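You operate a simulated robot arm through the tools that you are given. There is no shell and no other tool.

The job below is to be done with a simulated two-armed robot. You get a single attempt, and the scene is never put back.

JOB
Straighten the crooked hammer head in the jig with the brown upright block.
Fine: loosen the jig knob, push the block against the head, tighten the knob again and draw the block back. Where these are worked on the way, their far stop is far enough and under half their travel is too little: brown upright block, jig knob.

It is judged by the outcome, as a careful person would: the job done as asked, and still so three seconds after it is handed in. It fails if anything else is knocked over, pushed out of place, dropped, spilled or broken.

ROBOT AND FRAMES
Two 7-joint arms with two-finger grippers on one trunk that stands fixed in place. Base frame: the origin is at the foot of the trunk, x ahead of it, y to its left, z up. Lengths are in cm, angles in degrees, forces in N, time in s.
The left shoulder is at [6, 12.3, 97], the right one opposite. With the tool pointing down near the work surface each hand reaches from about 36 to 80 cm from the base axis, measured 20 degrees to its own side. Payload 1.47 kg a hand.
Tool frame (each hand has its own): the origin (TCP) lies between the finger pads and is the grasp point; the fingertips stand 1.6 cm ahead of it; z points along the fingers, y is the line along which they close. Largest opening 8.7 cm; the body of the gripper starts 5.5 cm behind the TCP.
Orientation is that of the tool frame in the base frame, as [roll, pitch, yaw] about the fixed x, y, z axes, in that order (R = Rz(yaw) Ry(pitch) Rx(roll)). With the fingers straight down and closing along the base's y, the tool's x points along the base's -x, its y along +y and its z along -z.

CONTROLS
- The arms move only by the tool jog_arm. It takes "left_commands", "right_commands" or both (then of equal length, played together; a hand with none holds still); each is a list that holds one entry, the list of rows, each a list of 7 numbers: the closure, from 0 (fully open) to 1 (shut), then the shift along the tool's x, y, z in cm, then the turn, a rotation vector about the tool's x, y, z in degrees. In form: [[[claw, x, y, z, rx, ry, rz], ...]]. A call has 1 to 20 rows; each row shifts and turns the commanded pose from where the row before left it, along the tool's axes as they then stand. Each row takes 0.2 s and may step no farther than 5 cm and 8.6 degrees from the row before; otherwise, or with a gripper value out of range, the whole call is refused. Where a pose cannot be reached the arm comes as near as it can. A force on the tool above 40 N (or 10 N above the force at the start of the call, whichever is more), or a blocked arm, ends the call early, and 0.2 s more pass. The fingers move at their own pace (about 15.3 cm/s each) and stop on an object; they squeeze with about 23 N. The grip force told is the motor's: it shows also when the fingers shut on nothing. Time passes only in rows, and 0.2 s behind the last, so rows that do not move let the fingers close. The reply holds the time, the measured pose of the TCP, the force on the tool along the base axes, the opening and the grip force, in the units named above and with some noise, with the torque about the TCP (base axes, N m) and any sound that the robot's microphone picked up, and new pictures: "show" is both (left out), scene, wrist or none (wrist: the cameras of the hands that moved).
- Cameras (640 x 400 px; columns grow to the right, rows downward): "scene" is now at [9.34, 1.18, 154.38]; the picture's right is [0.21, -0.98, 0.00], its down [-0.75, -0.16, -0.65] and it looks along [0.63, 0.14, -0.76] (base axes); focal length 330 px, centre (320, 200). "left" rides on the left gripper at [7.3, -1.2, -9] in its tool frame; the picture's right is [0.16, 0.99, 0.00], its down [-0.72, 0.12, -0.68] and it looks along [-0.67, 0.11, 0.73] (tool axes); focal length 247 px, centre (320, 200). "right" rides on the right gripper at [7.3, 1.2, -9] in its tool frame; the picture's right is [-0.16, 0.99, 0.00], its down [-0.72, -0.12, -0.68] and it looks along [-0.67, -0.11, 0.73] (tool axes); focal length 247 px, centre (320, 200). There is no depth. A picture from a camera that has moved, and an enlarged one, comes with that camera's place and axes in the base frame and with its lens. The place of the scene camera against the robot may be out by one fixed shift of up to 2.5 cm in any direction.
- move_column(by): slides the trunk up (or, below 0, down) by that many cm; the arms and the scene camera ride with it, the base frame stays. It gives what a move gives, with no picture.
- head_to(pan, tilt): turns the head with the scene camera to pan (to the left, within 120 degrees either way) and tilt (down, from -29 to 69), counted from straight ahead of the robot. It gives what a move gives, and a new picture of the scene camera.
- inspect(camera, box): a new picture of the part [left, top, right, bottom] of that camera's present view, enlarged. No time passes.
- job_done(): hands the job in; it is judged then, once.

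Nothing tells you positions but the pictures and the camera data. Unless the task says otherwise, let go and move clear before handing in.

The tools are called after "Emit:" as a command line: name --argument value ..., lists and objects as JSON in quotes. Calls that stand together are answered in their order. jog_arm: Moves the arms, as the interface text tells. Its arguments: {"type":"object","properties":{"left_commands":{"type":"array","items":{"type":"array","items":{"type":"array","items":{"type":"number"}}}},"right_commands":{"type":"array","items":{"type":"array","items":{"type":"array","items":{"type":"number"}}}},"show":{"type":"string","enum":["both","scene","wrist","none"]}},"required":[]} The other tools are called the same way: move_column (by) slides the trunk up or down; head_to (pan, tilt) turns the head that bears the scene camera; inspect (camera, box) takes an enlarged picture of a part of a camera's view; job_done () hands the job in.

At the start:

```text
clock: 0.0
left_ee_pos: [41.73, 39.76, 114.36]
left_tool_rot: [-180.0, 0.0, 179.9]
left_ft_force: [-0.2, -0.1, 0.2]
left_moment: [0.02, -0.04, 0.0]
left_gripper_width: 8.7
left_grasp_force: 0.2
right_ee_pos: [46.42, -3.25, 115.94]
right_tool_rot: [179.9, -0.1, -179.9]
right_ft_force: [0.6, -0.6, 1.2]
right_moment: [0.02, 0.01, -0.01]
right_gripper_width: 8.7
right_grasp_force: 0.0
trunk travel left (down, up): [-12.5, 10.5]
head pan, tilt: [12.3, 49.8]
```

scene: 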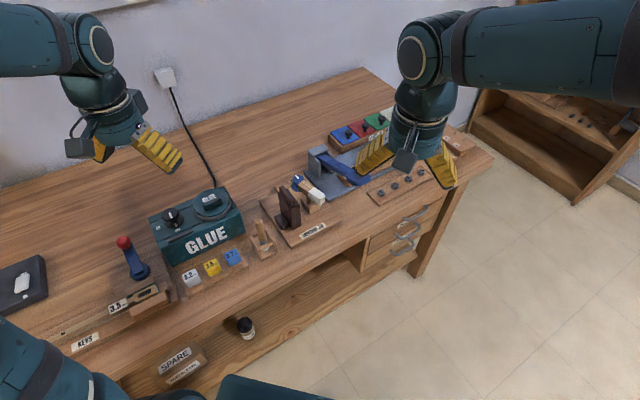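
right: 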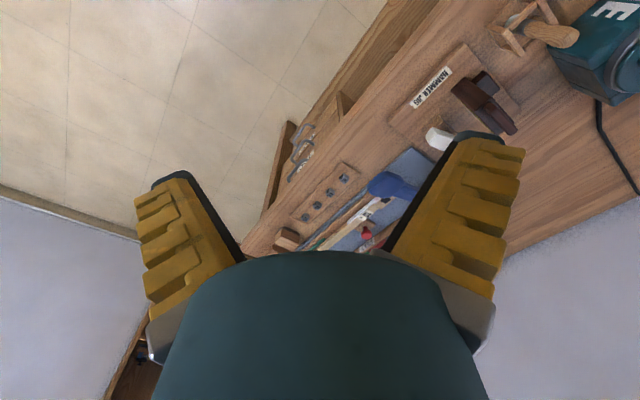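
left: 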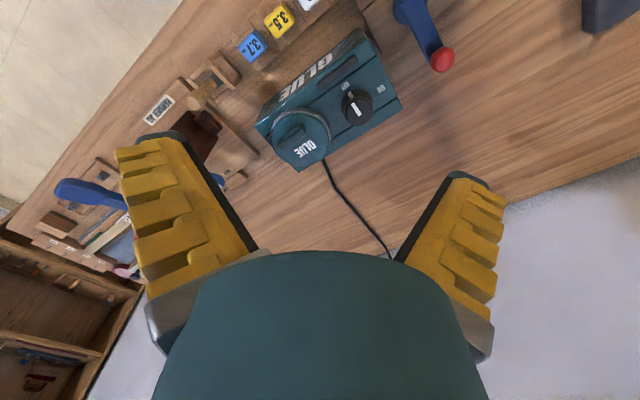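

I see a workbench with a glue pot, a small jig with a brown upright block around the picture's middle, and further parts to the right. I'll enlarge the jig area before moving anything.

Emit:
inspect --camera "scene" --box '[230, 140, 390, 260]'

Emit:
inspect --camera "right" --box '[370, 20, 570, 180]'

Emit:
inspect --camera "left" --box '[50, 50, 290, 210]'

Emit:
inspect --camera "scene" --box '[60, 170, 300, 350]'

```text
3.33 times, centred on (310, 200) of scene
camera zoom: at [9.34, 1.18, 154.38], right [0.21, -0.98, 0.0], down [-0.75, -0.16, -0.65], along [0.63, 0.14, -0.76], focal length 1101 px, centre (353, 200)
```

zoom: 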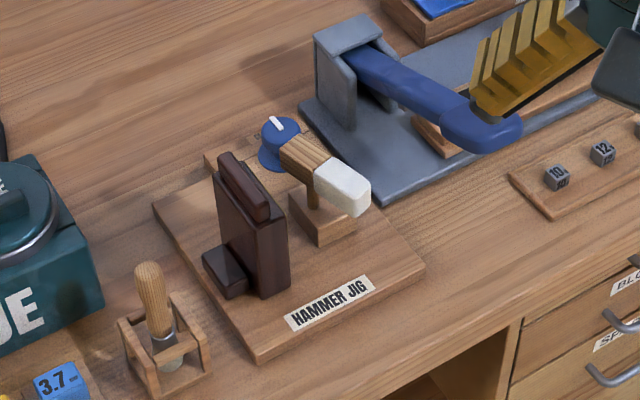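

```text
2.50 times, centred on (470, 100) of right
camera zoom: at [39.01, -2.0, 124.79], right [0.16, 0.99, 0.0], down [0.72, -0.12, 0.68], along [0.67, -0.11, -0.73], focal length 617 px, centre (-55, 450)
```

zoom: 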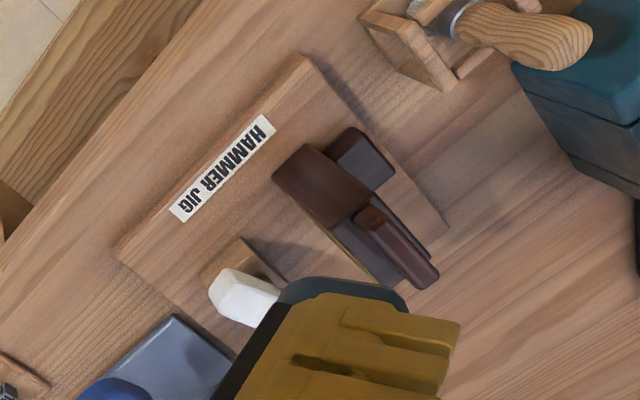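

```text
2.50 times, centred on (170, 130) of left
camera zoom: at [34.4, 38.72, 123.33], right [-0.16, 0.99, 0.0], down [0.72, 0.12, 0.68], along [0.67, 0.11, -0.73], focal length 617 px, centre (695, 375)
```

zoom: 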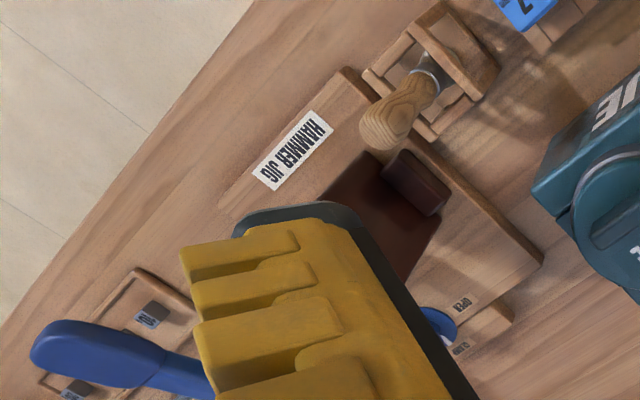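

```text
2.22 times, centred on (180, 260) of scene
camera zoom: at [9.34, 1.18, 154.38], right [0.21, -0.98, 0.0], down [-0.75, -0.16, -0.65], along [0.63, 0.14, -0.76], focal length 734 px, centre (631, 67)
```

zoom: 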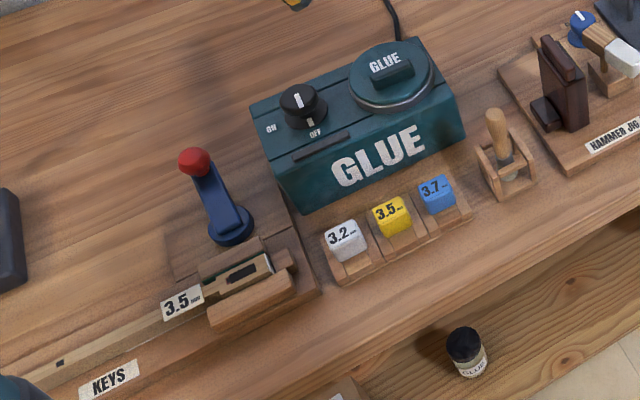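

The brown block stands at about (57, 20), and the label on the jig base is at about (56, 14, 82). The jig is turned roughly 45 degrees. I'll move the right hand aside and bring the left hand over to look closely at the jig.

Emit:
jog_arm --left_commands '[[[0, 0.74, -3.95, 1.28, 0, 0, 0], [0, 0.74, -3.95, 1.28, 0, 0, 0], [0, 0.74, -3.95, 1.28, 0, 0, 0], [0, 0.74, -3.95, 1.28, 0, 0, 0], [0, 0.74, -3.95, 1.28, 0, 0, 0], [0, 0, 0, 0, 0, 0, 0]]]' --right_commands '[[[0, 0, -4.2, 0, 0, 0, 0], [0, 0, -4.2, 0, 0, 0, 0], [0, 0, -4.2, 0, 0, 0, 0], [0, 0, -4.2, 0, 0, 0, 0], [0, 0, -4.2, 0, 0, 0, 0], [0, 0, 0, 0, 0, 0, 0]]]' --show "both"

```text
clock: 1.4
left_ee_pos: [38.17, 20.04, 108.01]
left_tool_rot: [180.0, 0.0, 180.0]
left_ft_force: [-0.3, 0.0, 0.0]
left_moment: [-0.07, -0.01, 0.01]
left_gripper_width: 8.73
left_grasp_force: 0.1
right_ee_pos: [46.52, -24.2, 115.88]
right_tool_rot: [-180.0, 0.0, -180.0]
right_ft_force: [0.5, 0.9, 0.7]
right_moment: [0.0, -0.02, 0.03]
right_gripper_width: 8.69
right_grasp_force: 0.2
trunk travel left (down, up): [-12.5, 10.5]
head pan, tilt: [12.3, 49.8]
camera scene: at [9.32, 1.29, 154.38], right [0.21, -0.98, 0.0], down [-0.75, -0.16, -0.65], along [0.63, 0.14, -0.76], focal length 330 px, centre (320, 200)
camera right: at [39.17, -22.93, 124.68], right [0.16, 0.99, 0.0], down [0.72, -0.11, 0.68], along [0.67, -0.11, -0.73], focal length 247 px, centre (320, 200)
camera left: at [30.77, 19.01, 116.93], right [-0.16, 0.99, 0.0], down [0.72, 0.12, 0.68], along [0.67, 0.11, -0.73], focal length 247 px, centre (320, 200)
```

scene: 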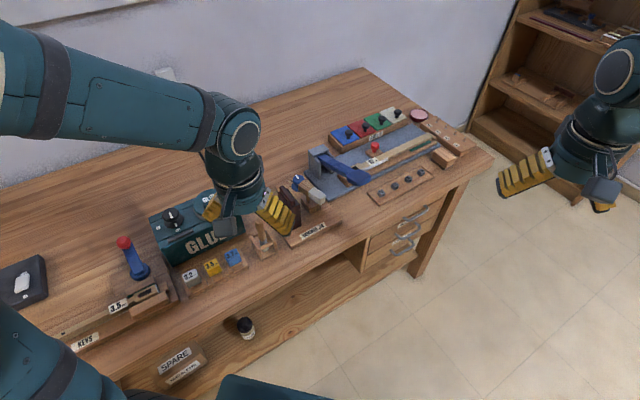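
right: 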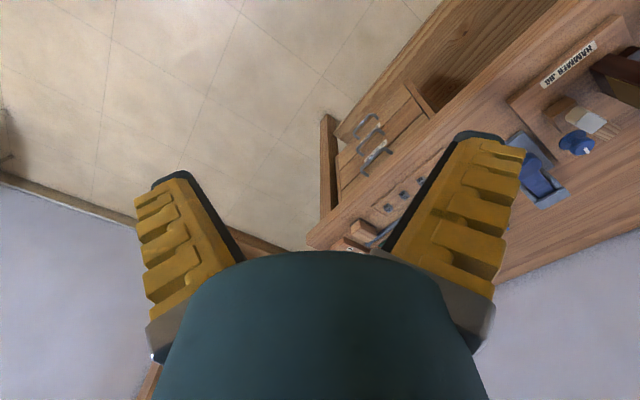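
left: 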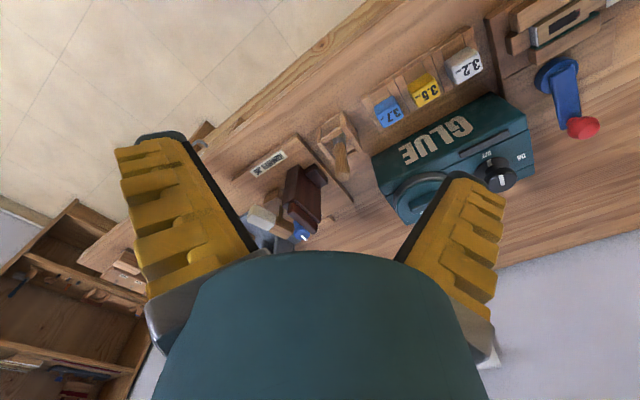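

The wrist views now show the jig: brown block, white-faced hammer head, and blue knob with a white pointer. I'll enlarge these.

Emit:
inspect --camera "left" --box '[230, 125, 390, 255]'

Emit:
inspect --camera "right" --box '[500, 20, 640, 170]'

Emit:
inspect --camera "scene" --box '[240, 140, 360, 250]'

```text
3.08 times, centred on (310, 190) of left
camera zoom: at [30.77, 19.01, 116.93], right [-0.16, 0.99, 0.0], down [0.72, 0.12, 0.68], along [0.67, 0.11, -0.73], focal length 760 px, centre (351, 231)
```

zoom: 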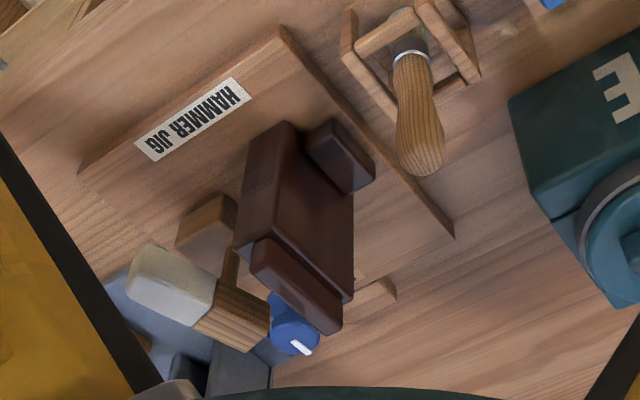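

```text
2.67 times, centred on (570, 95) of right
camera zoom: at [39.17, -22.93, 124.68], right [0.16, 0.99, 0.0], down [0.72, -0.11, 0.68], along [0.67, -0.11, -0.73], focal length 659 px, centre (-347, 480)
```

zoom: 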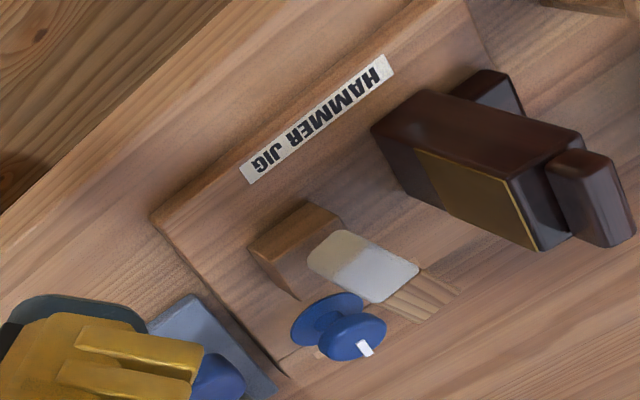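

```text
3.64 times, centred on (300, 195) of scene
camera zoom: at [9.32, 1.29, 154.38], right [0.21, -0.98, 0.0], down [-0.75, -0.16, -0.65], along [0.63, 0.14, -0.76], focal length 1202 px, centre (393, 218)
```

zoom: 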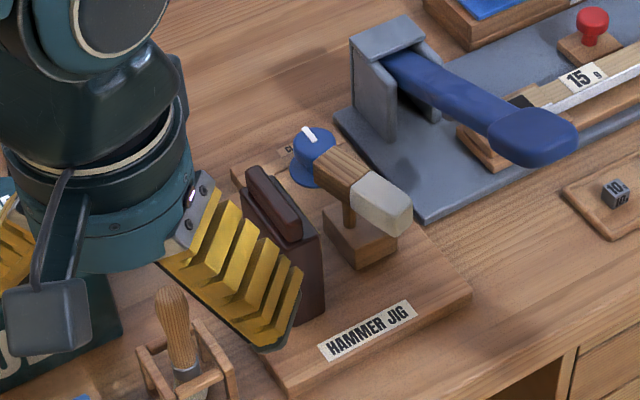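

The jig is turned about 45° with its long axis away from the front. The knob is at about (70.6, 21.6, 84), and the head's white end at about (61.8, 14, 88.5). I'll turn the left hand 45° in line with the jig and look along it from the front.

Emit:
jog_arm --left_commands '[[[0, 0, 0, 0, 0, 0, -7.5], [0, 0, 0, 0, 0, 0, -7.5], [0, 0, 0, 0, 0, 0, -7.5], [0, 0, 0, 0, 0, 0, -7.5], [0, 0, 0, 0, 0, 0, -7.5], [0, 0, 0, 0, 0, 0, -7.5], [0, -0.32, -3.85, 2, 0, 0, 0], [0, -0.32, -3.85, 2, 0, 0, 0], [0, -0.32, -3.85, 2, 0, 0, 0], [0, -0.32, -3.85, 2, 0, 0, 0], [0, 0, 0, 0, 0, 0, 0]]]' --show "both"

```text
clock: 3.8
left_ee_pos: [49.71, 10.17, 100.06]
left_tool_rot: [180.0, 0.0, -135.0]
left_ft_force: [-1.0, -0.5, -0.1]
left_moment: [-0.01, -0.01, 0.01]
left_gripper_width: 8.7
left_grasp_force: 0.0
right_ee_pos: [46.37, -24.17, 115.89]
right_tool_rot: [-180.0, 0.0, -179.9]
right_ft_force: [-0.5, 0.4, 0.2]
right_moment: [0.01, -0.04, -0.02]
right_gripper_width: 8.72
right_grasp_force: 0.0
trunk travel left (down, up): [-12.5, 10.5]
head pan, tilt: [12.3, 49.8]
camera scene: at [9.29, 1.21, 154.38], right [0.21, -0.98, 0.0], down [-0.75, -0.16, -0.65], along [0.63, 0.14, -0.76], focal length 330 px, centre (320, 200)
camera left: at [45.3, 4.29, 109.0], right [-0.81, 0.59, 0.0], down [0.43, 0.59, 0.68], along [0.4, 0.55, -0.73], focal length 247 px, centre (320, 200)
```

scene: 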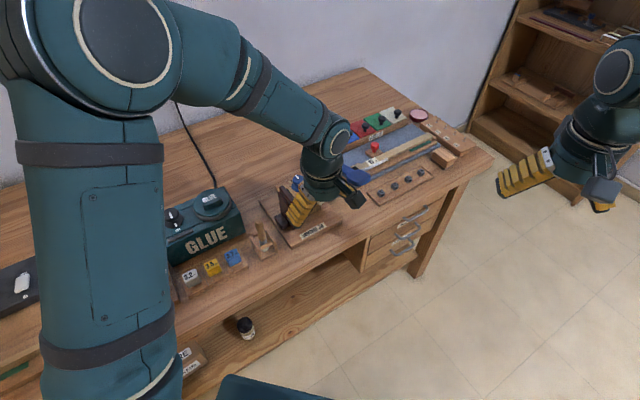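
left: 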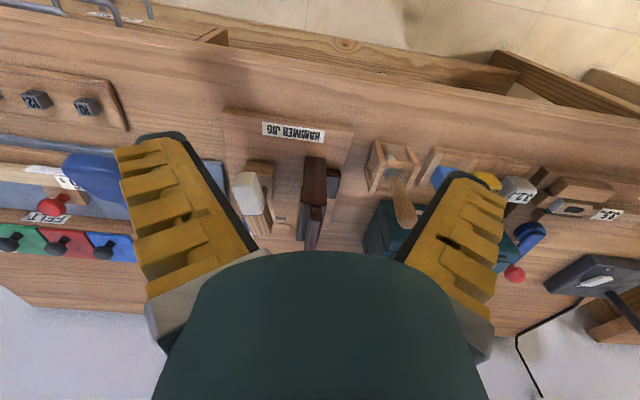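

Emit:
inspect --camera "left" --box '[210, 100, 370, 260]'

Emit:
inspect --camera "scene" --box '[250, 160, 350, 250]'

Emit:
inspect --camera "right" --box '[520, 20, 640, 170]'

```text
2.50 times, centred on (290, 180) of left
camera zoom: at [45.3, 4.29, 109.0], right [-0.81, 0.59, 0.0], down [0.43, 0.59, 0.68], along [0.4, 0.55, -0.73], focal length 617 px, centre (395, 250)
```

zoom: 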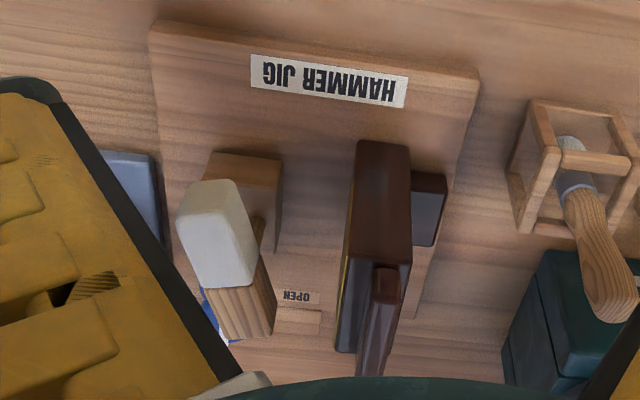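

```text
4.44 times, centred on (300, 205) of scene
camera zoom: at [9.29, 1.21, 154.38], right [0.21, -0.98, 0.0], down [-0.75, -0.16, -0.65], along [0.63, 0.14, -0.76], focal length 1468 px, centre (409, 178)
```

zoom: 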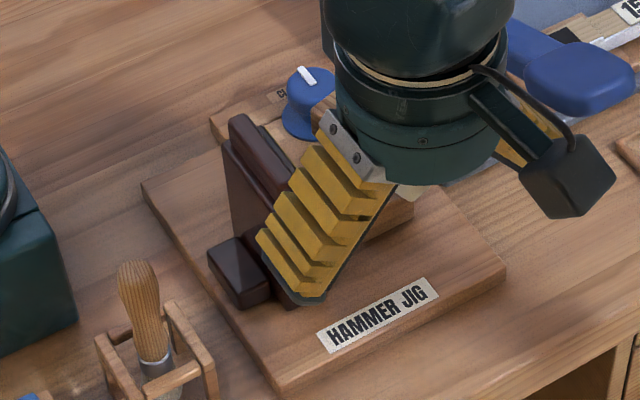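

```text
2.67 times, centred on (580, 95) of right
camera zoom: at [39.15, -22.95, 124.68], right [0.16, 0.99, 0.0], down [0.72, -0.12, 0.68], along [0.67, -0.11, -0.73], focal length 659 px, centre (-373, 480)
```

zoom: 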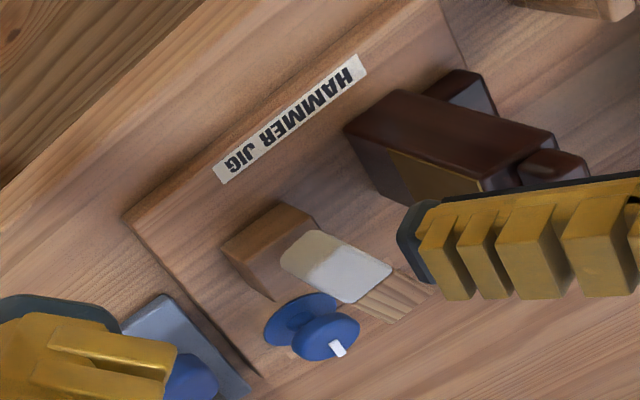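

From the front I can see the block (with its foot on the left and a bar on top), the crooked head, and an "OPEN" label behind. I'll move the left hand up and forward to look down on the knob and its labels.

Emit:
jog_arm --left_commands '[[[0, -2.67, -0.97, -2.5, 0, 0, 0], [0, -2.67, -0.97, -2.5, 0, 0, 0], [0, -2.67, -0.97, -2.5, 0, 0, 0], [0, -2.67, -0.97, -2.5, 0, 0, 0], [0, 0, 0, 0, 0, 0, 0]]]' --show "both"

Emit:
inspect --camera "left" --box '[220, 60, 380, 200]'

Emit:
inspect --camera "left" --box '[250, 110, 330, 160]'

Emit:
inspect --camera "scene" --box '[270, 160, 330, 210]'

```text
clock: 5.0
left_ee_pos: [60.02, 15.05, 110.09]
left_tool_rot: [179.9, 0.0, -135.0]
left_ft_force: [0.6, 0.7, 0.5]
left_moment: [0.01, -0.02, 0.02]
left_gripper_width: 8.7
left_grasp_force: 0.0
right_ee_pos: [46.5, -24.21, 115.82]
right_tool_rot: [180.0, 0.0, 180.0]
right_ft_force: [-0.3, 0.5, -0.3]
right_moment: [0.05, -0.03, 0.01]
right_gripper_width: 8.68
right_grasp_force: 0.1
trunk travel left (down, up): [-12.5, 10.5]
head pan, tilt: [12.3, 49.8]
camera scene: at [9.31, 1.18, 154.38], right [0.21, -0.98, 0.0], down [-0.75, -0.16, -0.65], along [0.63, 0.14, -0.76], focal length 330 px, centre (320, 200)
camera left: at [55.62, 9.12, 119.05], right [-0.81, 0.59, 0.0], down [0.43, 0.59, 0.68], along [0.4, 0.55, -0.73], focal length 247 px, centre (320, 200)
```

scene: 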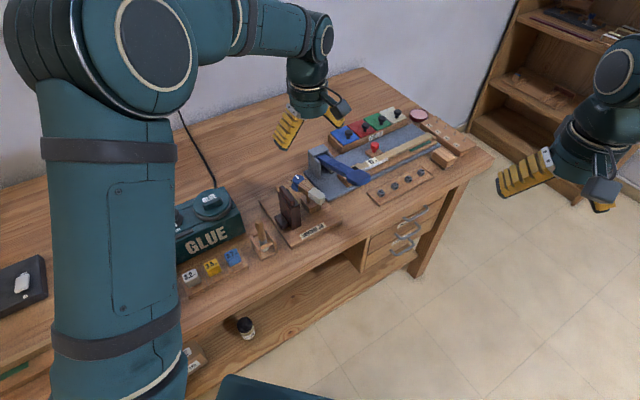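
left: 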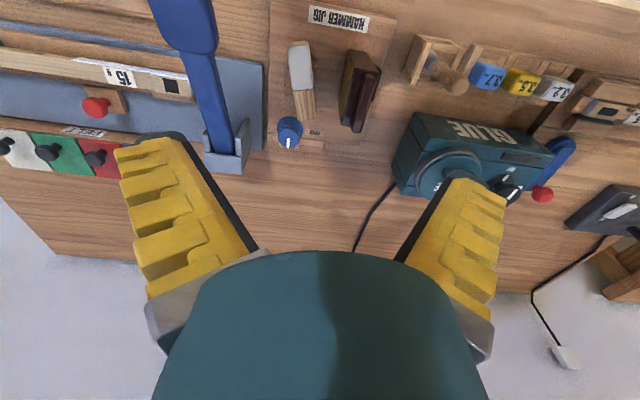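

```text
2.86 times, centred on (300, 130) of left
camera zoom: at [55.62, 9.12, 119.05], right [-0.81, 0.59, 0.0], down [0.43, 0.59, 0.68], along [0.4, 0.55, -0.73], focal length 706 px, centre (377, 400)
```

zoom: 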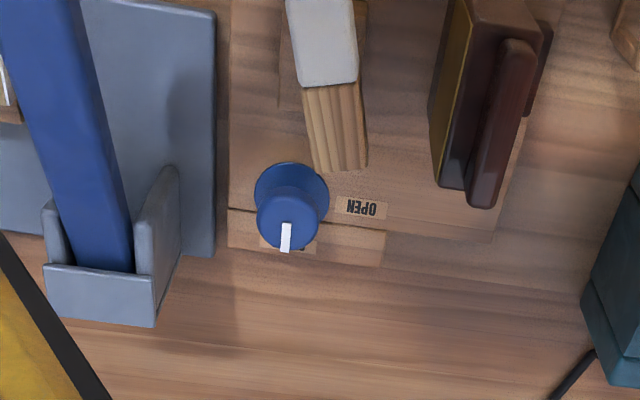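

```text
8.00 times, centred on (290, 135) of left
camera zoom: at [55.62, 9.12, 119.05], right [-0.81, 0.59, 0.0], down [0.43, 0.59, 0.68], along [0.4, 0.55, -0.73], focal length 1976 px, centre (560, 720)
```

zoom: 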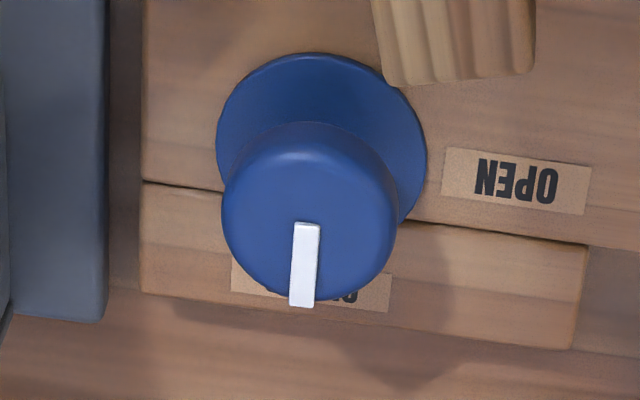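

```text
8.00 times, centred on (300, 185) of scene
camera zoom: at [9.31, 1.18, 154.38], right [0.21, -0.98, 0.0], down [-0.75, -0.16, -0.65], along [0.63, 0.14, -0.76], focal length 2643 px, centre (480, 320)
```

zoom: 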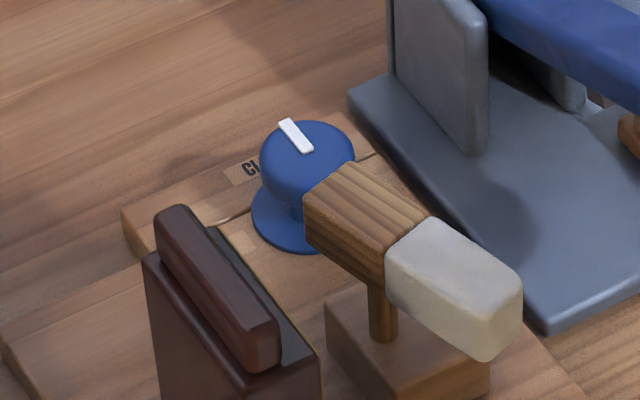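

The knob points away from the robot at a covered "CL…" label, and OPEN lies a quarter turn counter-clockwise from there. The knob axis is at about (70.6, 21.6) with its cap top near z 84.2. I'll enlarge the block and head for exact measuring.

Emit:
inspect --camera "left" --box '[320, 35, 400, 145]'

Emit:
inspect --camera "left" --box '[270, 20, 350, 130]'

Emit:
inspect --camera "right" --box '[540, 20, 640, 170]'

Emit:
inspect --camera "scene" --box '[255, 170, 345, 250]'

```text
3.64 times, centred on (360, 90) of left
camera zoom: at [55.62, 9.12, 119.05], right [-0.81, 0.59, 0.0], down [0.43, 0.59, 0.68], along [0.4, 0.55, -0.73], focal length 898 px, centre (174, 600)
```

zoom: 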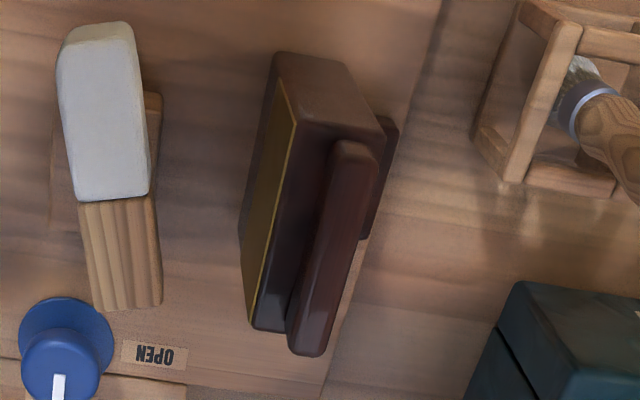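

```text
3.64 times, centred on (310, 75) of left
camera zoom: at [55.62, 9.12, 119.05], right [-0.81, 0.59, 0.0], down [0.43, 0.59, 0.68], along [0.4, 0.55, -0.73], focal length 898 px, centre (356, 654)
```

zoom: 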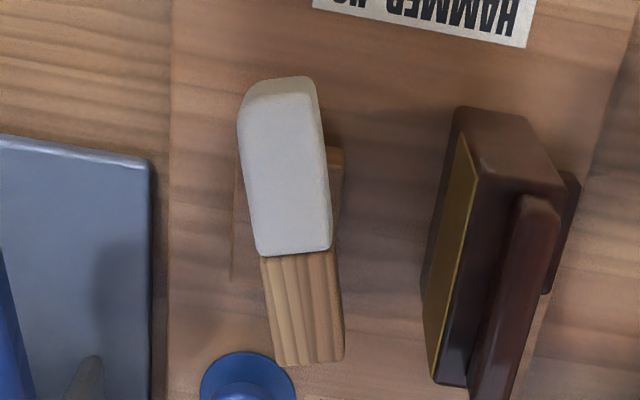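

```text
2.67 times, centred on (590, 95) of right
camera zoom: at [39.17, -22.97, 124.66], right [0.16, 0.99, 0.0], down [0.72, -0.12, 0.68], along [0.67, -0.11, -0.73], focal length 659 px, centre (-400, 480)
```

zoom: 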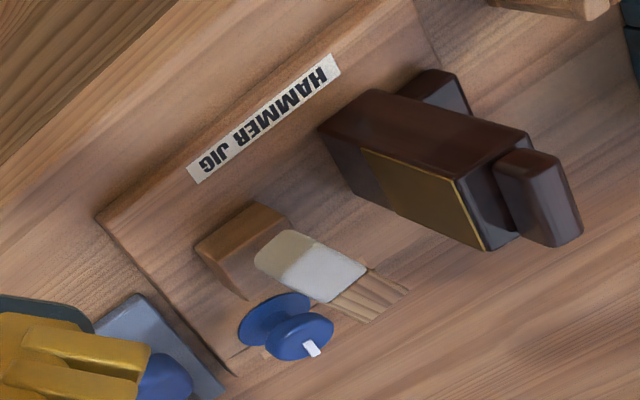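

```text
5.00 times, centred on (300, 210) of scene
camera zoom: at [9.31, 1.18, 154.38], right [0.21, -0.98, 0.0], down [-0.75, -0.16, -0.65], along [0.63, 0.14, -0.76], focal length 1652 px, centre (420, 150)
```

zoom: 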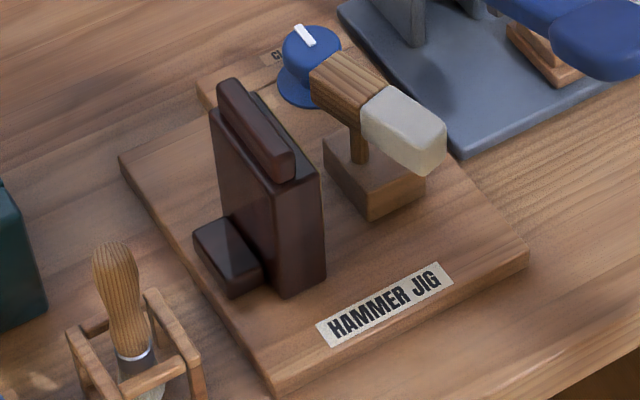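

The block sits about 3.7 cm short of the head, and the bar on its top is about 1.3 cm wide and easy to grip. Before bringing the hand near the knob, I'll check how far the wrist camera box hangs below the gripper.

Emit:
inspect --camera "scene" --box '[260, 50, 380, 170]'

Emit:
inspect --camera "scene" --box '[480, 90, 640, 230]'

```text
3.33 times, centred on (320, 110) of scene
camera zoom: at [9.31, 1.18, 154.38], right [0.21, -0.98, 0.0], down [-0.75, -0.16, -0.65], along [0.63, 0.14, -0.76], focal length 1101 px, centre (320, 500)
```

zoom: 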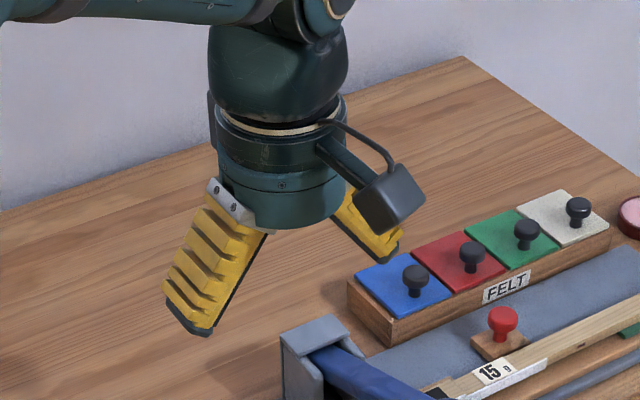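

```text
2.86 times, centred on (560, 160) of scene
camera zoom: at [9.31, 1.18, 154.38], right [0.21, -0.98, 0.0], down [-0.75, -0.16, -0.65], along [0.63, 0.14, -0.76], focal length 944 px, centre (-366, 314)
```

zoom: 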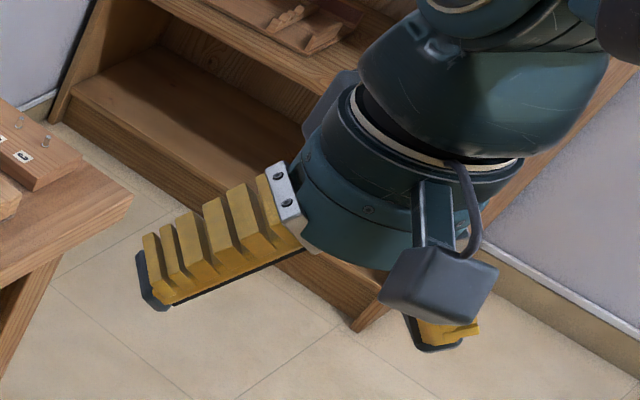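

The fingers look splayed when open, so their reach sideways matters. I'll test partial closure in free air, up here, and see how the fingers sit.

Emit:
jog_arm --left_commands '[[[0.5, 0, 0, 0, 0, 0, 0], [0.5, 0, 0, 0, 0, 0, 0], [0.5, 0, 0, 0, 0, 0, 0]]]' --show "both"

Emit:
inspect --camera "scene" --box '[260, 50, 380, 170]'

```text
clock: 5.8
left_ee_pos: [59.86, 15.06, 109.98]
left_tool_rot: [180.0, 0.0, -135.0]
left_ft_force: [-0.1, 0.4, 0.7]
left_moment: [-0.02, 0.01, 0.0]
left_gripper_width: 4.89
left_grasp_force: 4.7
right_ee_pos: [46.56, -24.16, 115.76]
right_tool_rot: [-180.0, -0.1, 180.0]
right_ft_force: [-0.1, -0.1, -0.5]
right_moment: [-0.01, 0.0, 0.01]
right_gripper_width: 8.72
right_grasp_force: 0.1
trunk travel left (down, up): [-12.5, 10.5]
head pan, tilt: [12.3, 49.8]
camera scene: at [9.34, 1.18, 154.38], right [0.21, -0.98, 0.0], down [-0.75, -0.16, -0.65], along [0.63, 0.14, -0.76], focal length 330 px, centre (320, 200)
camera left: at [55.61, 9.1, 119.02], right [-0.81, 0.59, 0.0], down [0.43, 0.59, 0.68], along [0.4, 0.55, -0.73], focal length 247 px, centre (320, 200)
```

scene: 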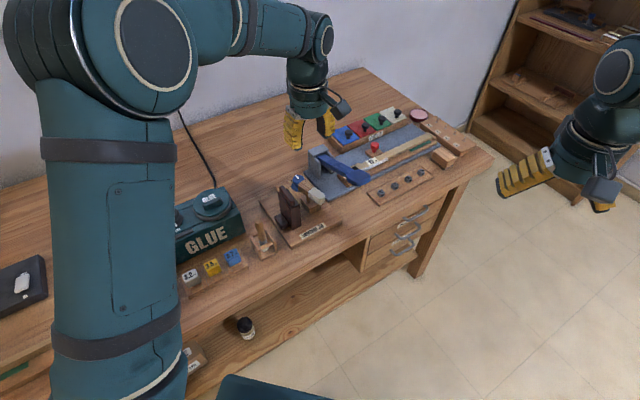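
left: 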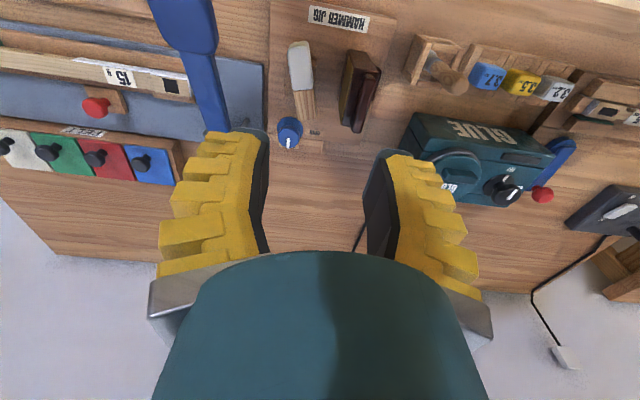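

```text
3.33 times, centred on (320, 110) of scene
camera zoom: at [9.34, 1.18, 154.38], right [0.21, -0.98, 0.0], down [-0.75, -0.16, -0.65], along [0.63, 0.14, -0.76], focal length 1101 px, centre (320, 500)
```

zoom: 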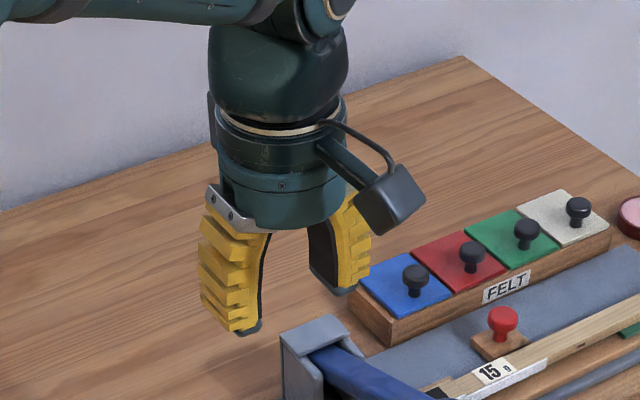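

At half closure the opening is 4.9 cm and the fingers curve in neatly. I'll go above the knob at z 100 and test whether the wrist can turn the whole quarter turn with the camera box kept away from the block.

Emit:
jog_arm --left_commands '[[[0.5, -3.05, -0.74, 2.5, 0, 0, 0], [0.5, -3.05, -0.74, 2.5, 0, 0, 0], [0.5, -3.05, -0.74, 2.5, 0, 0, 0], [0.5, -3.05, -0.74, 2.5, 0, 0, 0], [0.5, 0, 0, 0, 0, 0, 0]]]' --show "both"

Emit:
inspect --camera "left" --box '[230, 60, 400, 200]'

```text
clock: 7.0
left_ee_pos: [70.68, 21.51, 99.98]
left_tool_rot: [-180.0, 0.0, -135.0]
left_ft_force: [0.2, -0.5, 0.3]
left_moment: [0.0, 0.0, -0.02]
left_gripper_width: 4.92
left_grasp_force: 4.1
right_ee_pos: [46.54, -24.34, 115.95]
right_tool_rot: [179.9, -0.1, -179.9]
right_ft_force: [0.2, -0.5, 0.3]
right_moment: [0.0, 0.03, -0.01]
right_gripper_width: 8.7
right_grasp_force: 0.1
trunk travel left (down, up): [-12.5, 10.5]
head pan, tilt: [12.3, 49.8]
camera scene: at [9.28, 1.15, 154.39], right [0.21, -0.98, 0.0], down [-0.75, -0.16, -0.65], along [0.63, 0.14, -0.76], focal length 330 px, centre (320, 200)
camera left: at [66.46, 15.64, 108.93], right [-0.81, 0.59, 0.0], down [0.43, 0.59, 0.68], along [0.4, 0.55, -0.73], focal length 247 px, centre (320, 200)
```

scene: 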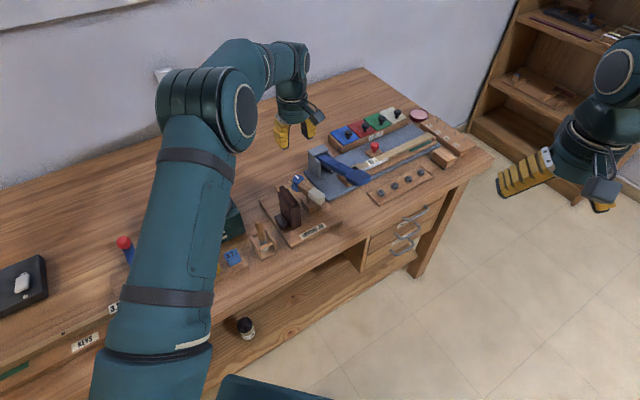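
left: 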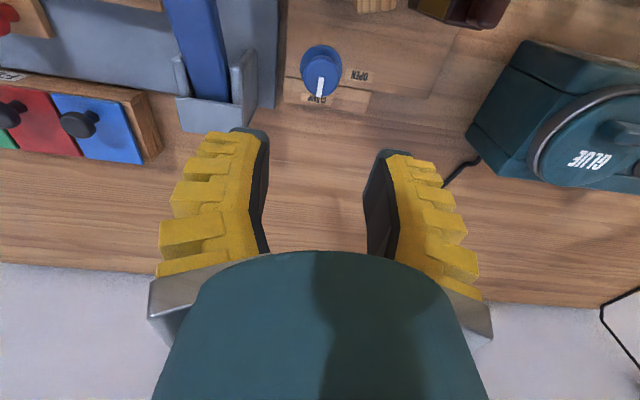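

```text
2.86 times, centred on (315, 130) of left
camera zoom: at [66.46, 15.64, 108.93], right [-0.81, 0.59, 0.0], down [0.43, 0.59, 0.68], along [0.4, 0.55, -0.73], focal length 706 px, centre (334, 400)
```

zoom: 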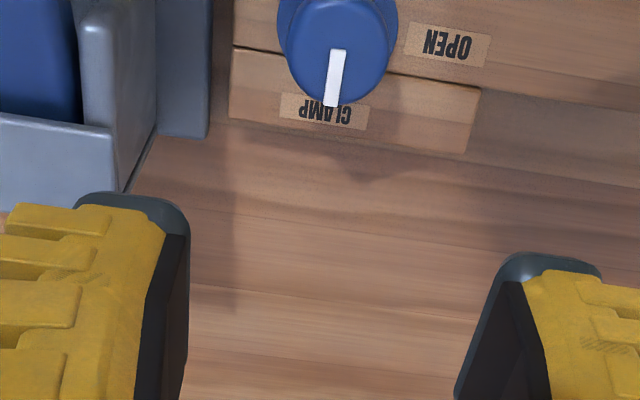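

I can now read CLAMP straight behind the knob and OPEN a quarter turn counter-clockwise. Now I'll test the wrist's turning range in free air at this height.

Emit:
jog_arm --left_commands '[[[0.5, 0, 0, 0, 0, 0, -8], [0.5, 0, 0, 0, 0, 0, -8], [0.5, 0, 0, 0, 0, 0, -8], [0.5, 0, 0, 0, 0, 0, -8], [0.5, 0, 0, 0, 0, 0, -8], [0.5, 0, 0, 0, 0, 0, -8], [0.5, 0, 0, 0, 0, 0, -8], [0.5, 0, 0, 0, 0, 0, -8], [0.5, 0, 0, 0, 0, 0, -8], [0.5, 0, 0, 0, 0, 0, -8], [0.5, 0, 0, 0, 0, 0, -8], [0.5, 0, 0, 0, 0, 0, -8], [0.5, 0, 0, 0, 0, 0, 0]]]' --show "both"

```text
clock: 9.8
left_ee_pos: [70.91, 21.42, 99.9]
left_tool_rot: [-180.0, 0.0, -38.9]
left_ft_force: [-0.3, -0.9, -0.2]
left_moment: [-0.01, 0.04, 0.01]
left_gripper_width: 4.9
left_grasp_force: 3.7
right_ee_pos: [46.63, -24.19, 115.72]
right_tool_rot: [180.0, 0.0, 180.0]
right_ft_force: [-0.3, 0.4, 0.1]
right_moment: [-0.03, 0.01, -0.01]
right_gripper_width: 8.69
right_grasp_force: 0.0
trunk travel left (down, up): [-12.5, 10.5]
head pan, tilt: [12.3, 49.8]
camera scene: at [9.34, 1.18, 154.38], right [0.21, -0.98, 0.0], down [-0.75, -0.16, -0.65], along [0.63, 0.14, -0.76], focal length 330 px, centre (320, 200)
camera left: at [77.17, 17.82, 108.93], right [-0.5, -0.87, 0.0], down [-0.64, 0.36, 0.68], along [-0.59, 0.34, -0.73], focal length 247 px, centre (320, 200)
```

scene: 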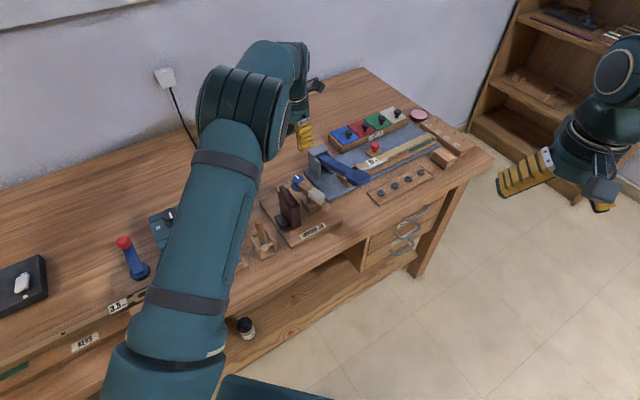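
left: 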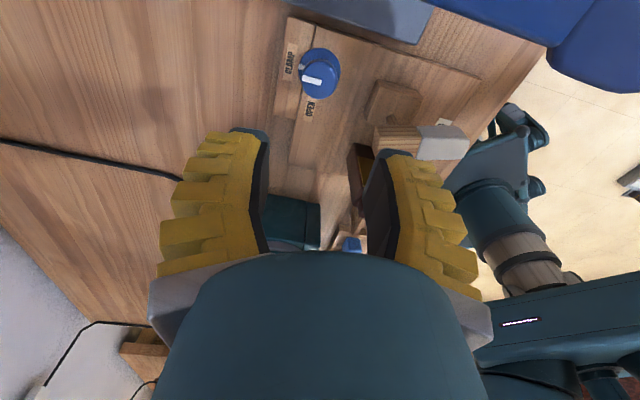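

The wrist turns freely past 135°, so I can turn the knob from 45° to 135° with the camera box clear of the block. I'll check the height of the grey lever bracket beside the knob before going down.

Emit:
inspect --camera "scene" --box '[280, 130, 380, 220]'

Emit:
inspect --camera "left" --box '[240, 0, 480, 150]'

Emit:
inspect --camera "right" --box '[460, 60, 640, 240]'

```text
4.44 times, centred on (330, 175) of scene
camera zoom: at [9.34, 1.18, 154.38], right [0.21, -0.98, 0.0], down [-0.75, -0.16, -0.65], along [0.63, 0.14, -0.76], focal length 1468 px, centre (276, 311)
```

zoom: 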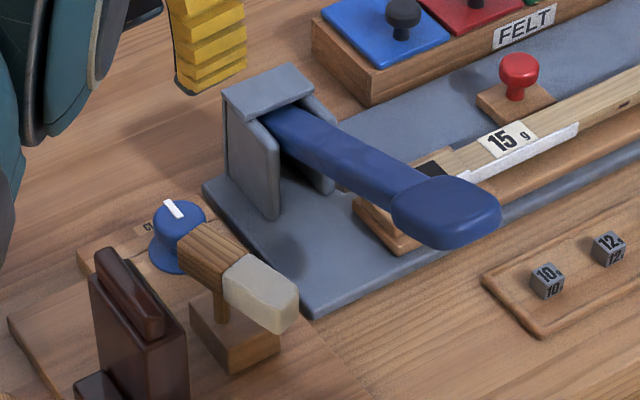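

```text
2.67 times, centred on (360, 75) of left
camera zoom: at [77.17, 17.82, 108.93], right [-0.5, -0.87, 0.0], down [-0.64, 0.36, 0.68], along [-0.59, 0.34, -0.73], focal length 659 px, centre (213, 533)
```

zoom: 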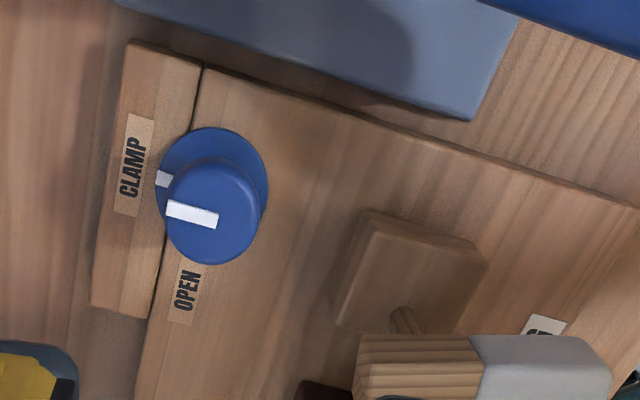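

```text
2.22 times, centred on (550, 150) of right
camera zoom: at [39.2, -22.97, 124.66], right [0.16, 0.99, 0.0], down [0.72, -0.12, 0.68], along [0.67, -0.11, -0.73], focal length 549 px, centre (-191, 311)
```

zoom: 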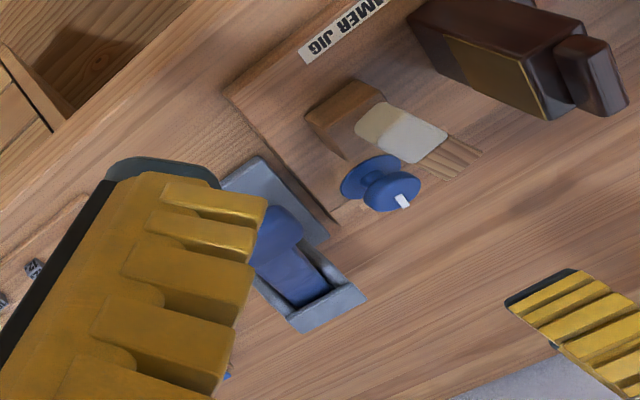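

The bracket top is at about z 89, below where the camera box will pass, and the knob axis comes out at about (70.6, 21.7). I'll turn the wrist back to 45° and go down to z 89 above the knob, with the fingers half open.

Emit:
jog_arm --left_commands '[[[0.5, 0, 0, 0, 0, 0, 8], [0.5, 0, 0, 0, 0, 0, 8], [0.5, 0, 0, 0, 0, 0, 8], [0.5, 0, 0, 0, 0, 0, 8], [0.5, 0, 0, 0, 0, 0, 8], [0.5, 0, 0, 0, 0, 0, 8], [0.5, 0, 0, 0, 0, 0, 8], [0.5, 0, 0, 0, 0, 0, 8], [0.5, 0, 0, 0, 0, 0, 8], [0.5, 0, 0, 0, 0, 0, 8], [0.5, 0, 0, 0, 0, 0, 8], [0.5, 0, 0, 0, 0, 0, 8], [0.5, 0, 0, 2.75, 0, 0, 0], [0.5, 0, 0, 2.75, 0, 0, 0], [0.5, 0, 0, 2.75, 0, 0, 0], [0.5, 0, 0, 2.75, 0, 0, 0], [0.5, 0, 0, 0, 0, 0, 0]]]' --show "both"

Emit:
inspect --camera "left" --box '[220, 20, 400, 180]'

```text
clock: 13.4
left_ee_pos: [70.84, 21.32, 88.77]
left_tool_rot: [180.0, 0.1, -135.0]
left_ft_force: [0.1, 0.2, -0.3]
left_moment: [-0.03, 0.02, -0.03]
left_gripper_width: 4.9
left_grasp_force: 4.3
right_ee_pos: [46.66, -24.23, 115.62]
right_tool_rot: [180.0, 0.0, -180.0]
right_ft_force: [0.3, -0.3, 0.6]
right_moment: [-0.02, 0.01, 0.01]
right_gripper_width: 8.72
right_grasp_force: 0.1
trunk travel left (down, up): [-12.5, 10.5]
head pan, tilt: [12.3, 49.8]
camera scene: at [9.32, 1.17, 154.38], right [0.21, -0.98, 0.0], down [-0.75, -0.16, -0.65], along [0.63, 0.14, -0.76], focal length 330 px, centre (320, 200)
camera left: at [66.38, 15.48, 97.79], right [-0.81, 0.59, 0.0], down [0.43, 0.59, 0.68], along [0.4, 0.55, -0.73], focal length 247 px, centre (320, 200)
```

scene: 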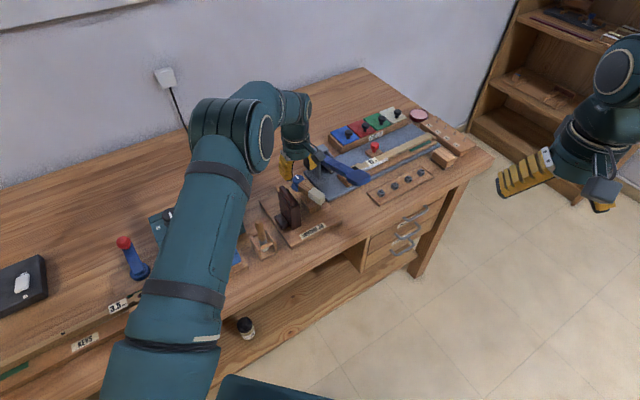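
left: 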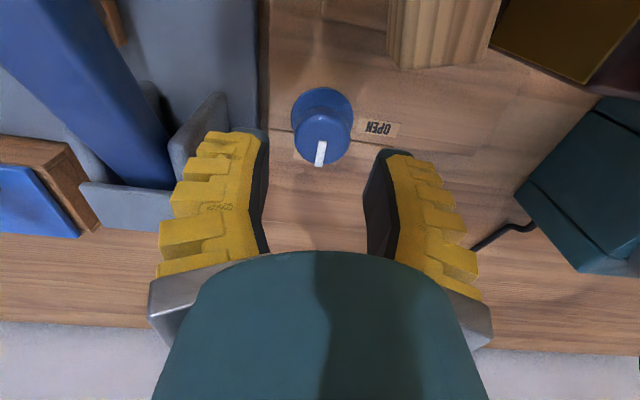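

```text
2.50 times, centred on (310, 100) of left
camera zoom: at [66.38, 15.48, 97.79], right [-0.81, 0.59, 0.0], down [0.43, 0.59, 0.68], along [0.4, 0.55, -0.73], focal length 617 px, centre (345, 450)
```

zoom: 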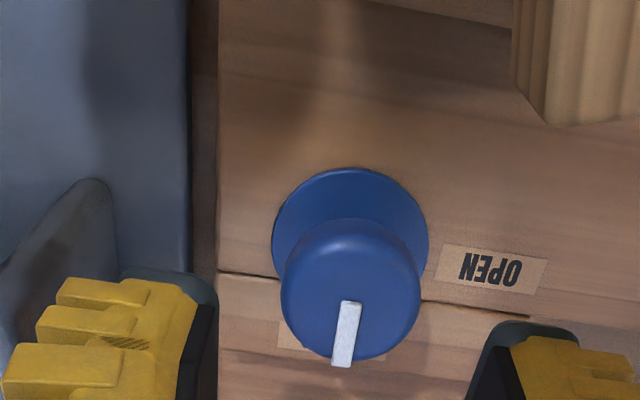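

The TCP is about 0.4 cm off the knob axis along the closing line, so I'll correct that. Then I'll go straight down so that the fingertips straddle the cap just above its flange.

Emit:
jog_arm --left_commands '[[[0.5, 0, 0.38, 0.5, 0, 0, 0], [0.5, 0, 0, 1.2, 0, 0, 0], [0.5, 0, 0, 1.2, 0, 0, 0], [0.5, 0, 0, 1.2, 0, 0, 0], [0.5, 0, 0, 0, 0, 0, 0]]]' --show "both"

Emit:
inspect --camera "left" --box '[220, 100, 420, 260]'

Emit:
inspect --camera "scene" --box '[260, 130, 360, 220]'

```text
clock: 14.6
left_ee_pos: [70.68, 21.67, 84.88]
left_tool_rot: [179.9, 0.0, -135.0]
left_ft_force: [0.8, 0.1, 1.3]
left_moment: [0.03, 0.0, -0.01]
left_gripper_width: 4.9
left_grasp_force: 4.3
right_ee_pos: [46.51, -24.22, 115.7]
right_tool_rot: [180.0, 0.0, 180.0]
right_ft_force: [-0.3, -0.3, -0.1]
right_moment: [-0.01, 0.0, 0.0]
right_gripper_width: 8.7
right_grasp_force: 0.1
trunk travel left (down, up): [-12.5, 10.5]
head pan, tilt: [12.3, 49.8]
camera scene: at [9.32, 1.17, 154.38], right [0.21, -0.98, 0.0], down [-0.75, -0.16, -0.65], along [0.63, 0.14, -0.76], focal length 330 px, centre (320, 200)
camera left: at [66.26, 15.81, 93.76], right [-0.81, 0.59, 0.0], down [0.43, 0.59, 0.68], along [0.4, 0.55, -0.73], focal length 247 px, centre (320, 200)
```

scene: 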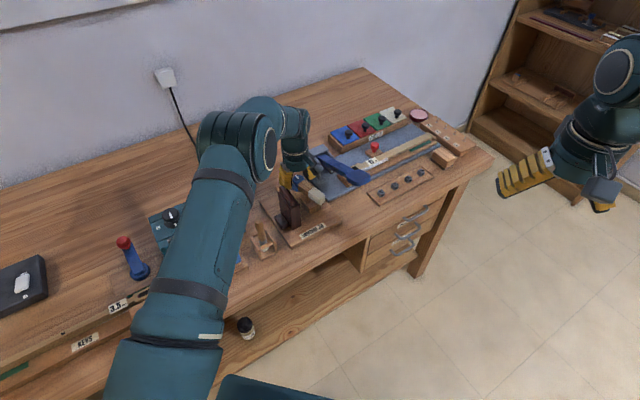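
left: 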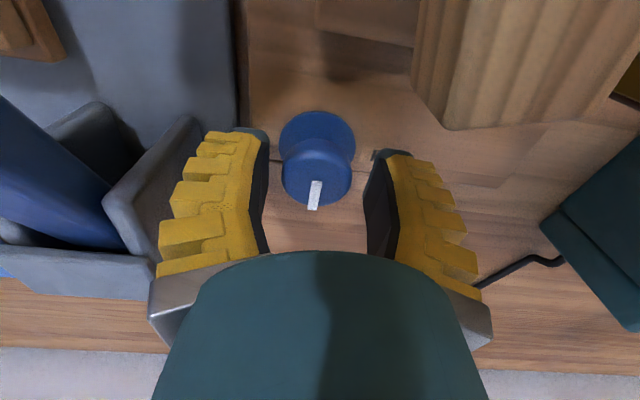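

```text
2.50 times, centred on (320, 180) of left
camera zoom: at [66.26, 15.81, 93.76], right [-0.81, 0.59, 0.0], down [0.43, 0.59, 0.68], along [0.4, 0.55, -0.73], focal length 617 px, centre (320, 250)
```

zoom: 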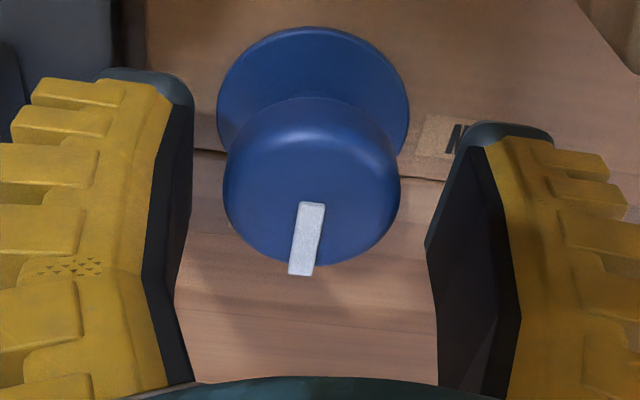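

```text
4.44 times, centred on (310, 175) of scene
camera zoom: at [9.32, 1.17, 154.38], right [0.21, -0.98, 0.0], down [-0.75, -0.16, -0.65], along [0.63, 0.14, -0.76], focal length 1468 px, centre (364, 311)
```

zoom: 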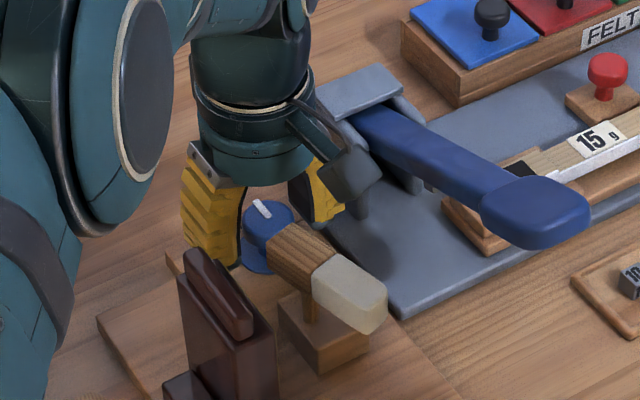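

The cap is centred between the fingers. I'll shift a touch toward its centre and close on it.

Emit:
jog_arm --left_commands '[[[0.5, 0.15, 0, 0.2, 0, 0, 0], [0.7, 0, 0, 0, 0, 0, 0], [1, 0, 0, 0, 0, 0, 0], [1, 0, 0, 0, 0, 0, 0], [1, 0, 0, 0, 0, 0, 0]]]' --show "wrist"

Emit:
inspect --camera "left" --box '[220, 100, 420, 260]'

```text
clock: 15.8
left_ee_pos: [70.66, 21.53, 84.74]
left_tool_rot: [-179.8, 0.1, -135.0]
left_ft_force: [15.2, -5.0, 8.9]
left_moment: [0.04, -0.18, 0.0]
left_gripper_width: 2.53
left_grasp_force: 30.1
right_ee_pos: [46.54, -24.33, 115.79]
right_tool_rot: [-180.0, 0.0, -180.0]
right_ft_force: [0.2, 0.1, 1.3]
right_moment: [-0.01, 0.01, -0.01]
right_gripper_width: 8.69
right_grasp_force: 0.0
trunk travel left (down, up): [-12.5, 10.5]
head pan, tilt: [12.3, 49.8]
camera left: at [66.26, 15.64, 93.72], right [-0.81, 0.59, 0.0], down [0.43, 0.59, 0.68], along [0.4, 0.55, -0.73], focal length 247 px, centre (320, 200)
```

left: 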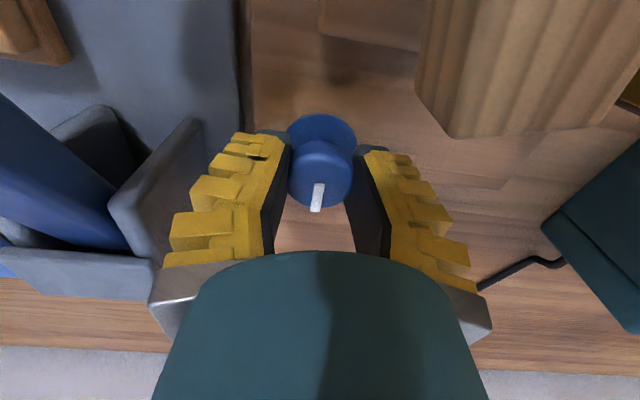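

```text
2.50 times, centred on (320, 180) of left
camera zoom: at [66.26, 15.64, 93.72], right [-0.81, 0.59, 0.0], down [0.43, 0.59, 0.68], along [0.4, 0.55, -0.73], focal length 617 px, centre (320, 250)
```

zoom: 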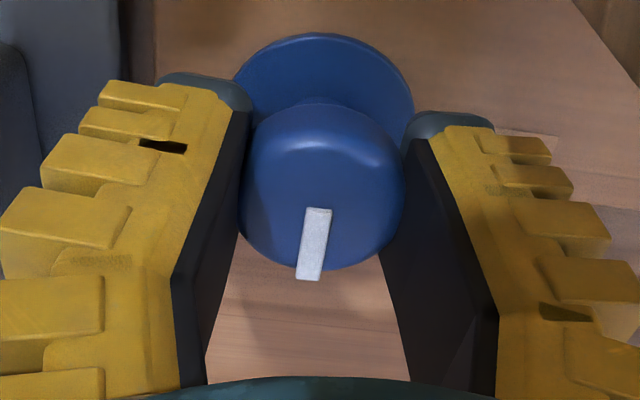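

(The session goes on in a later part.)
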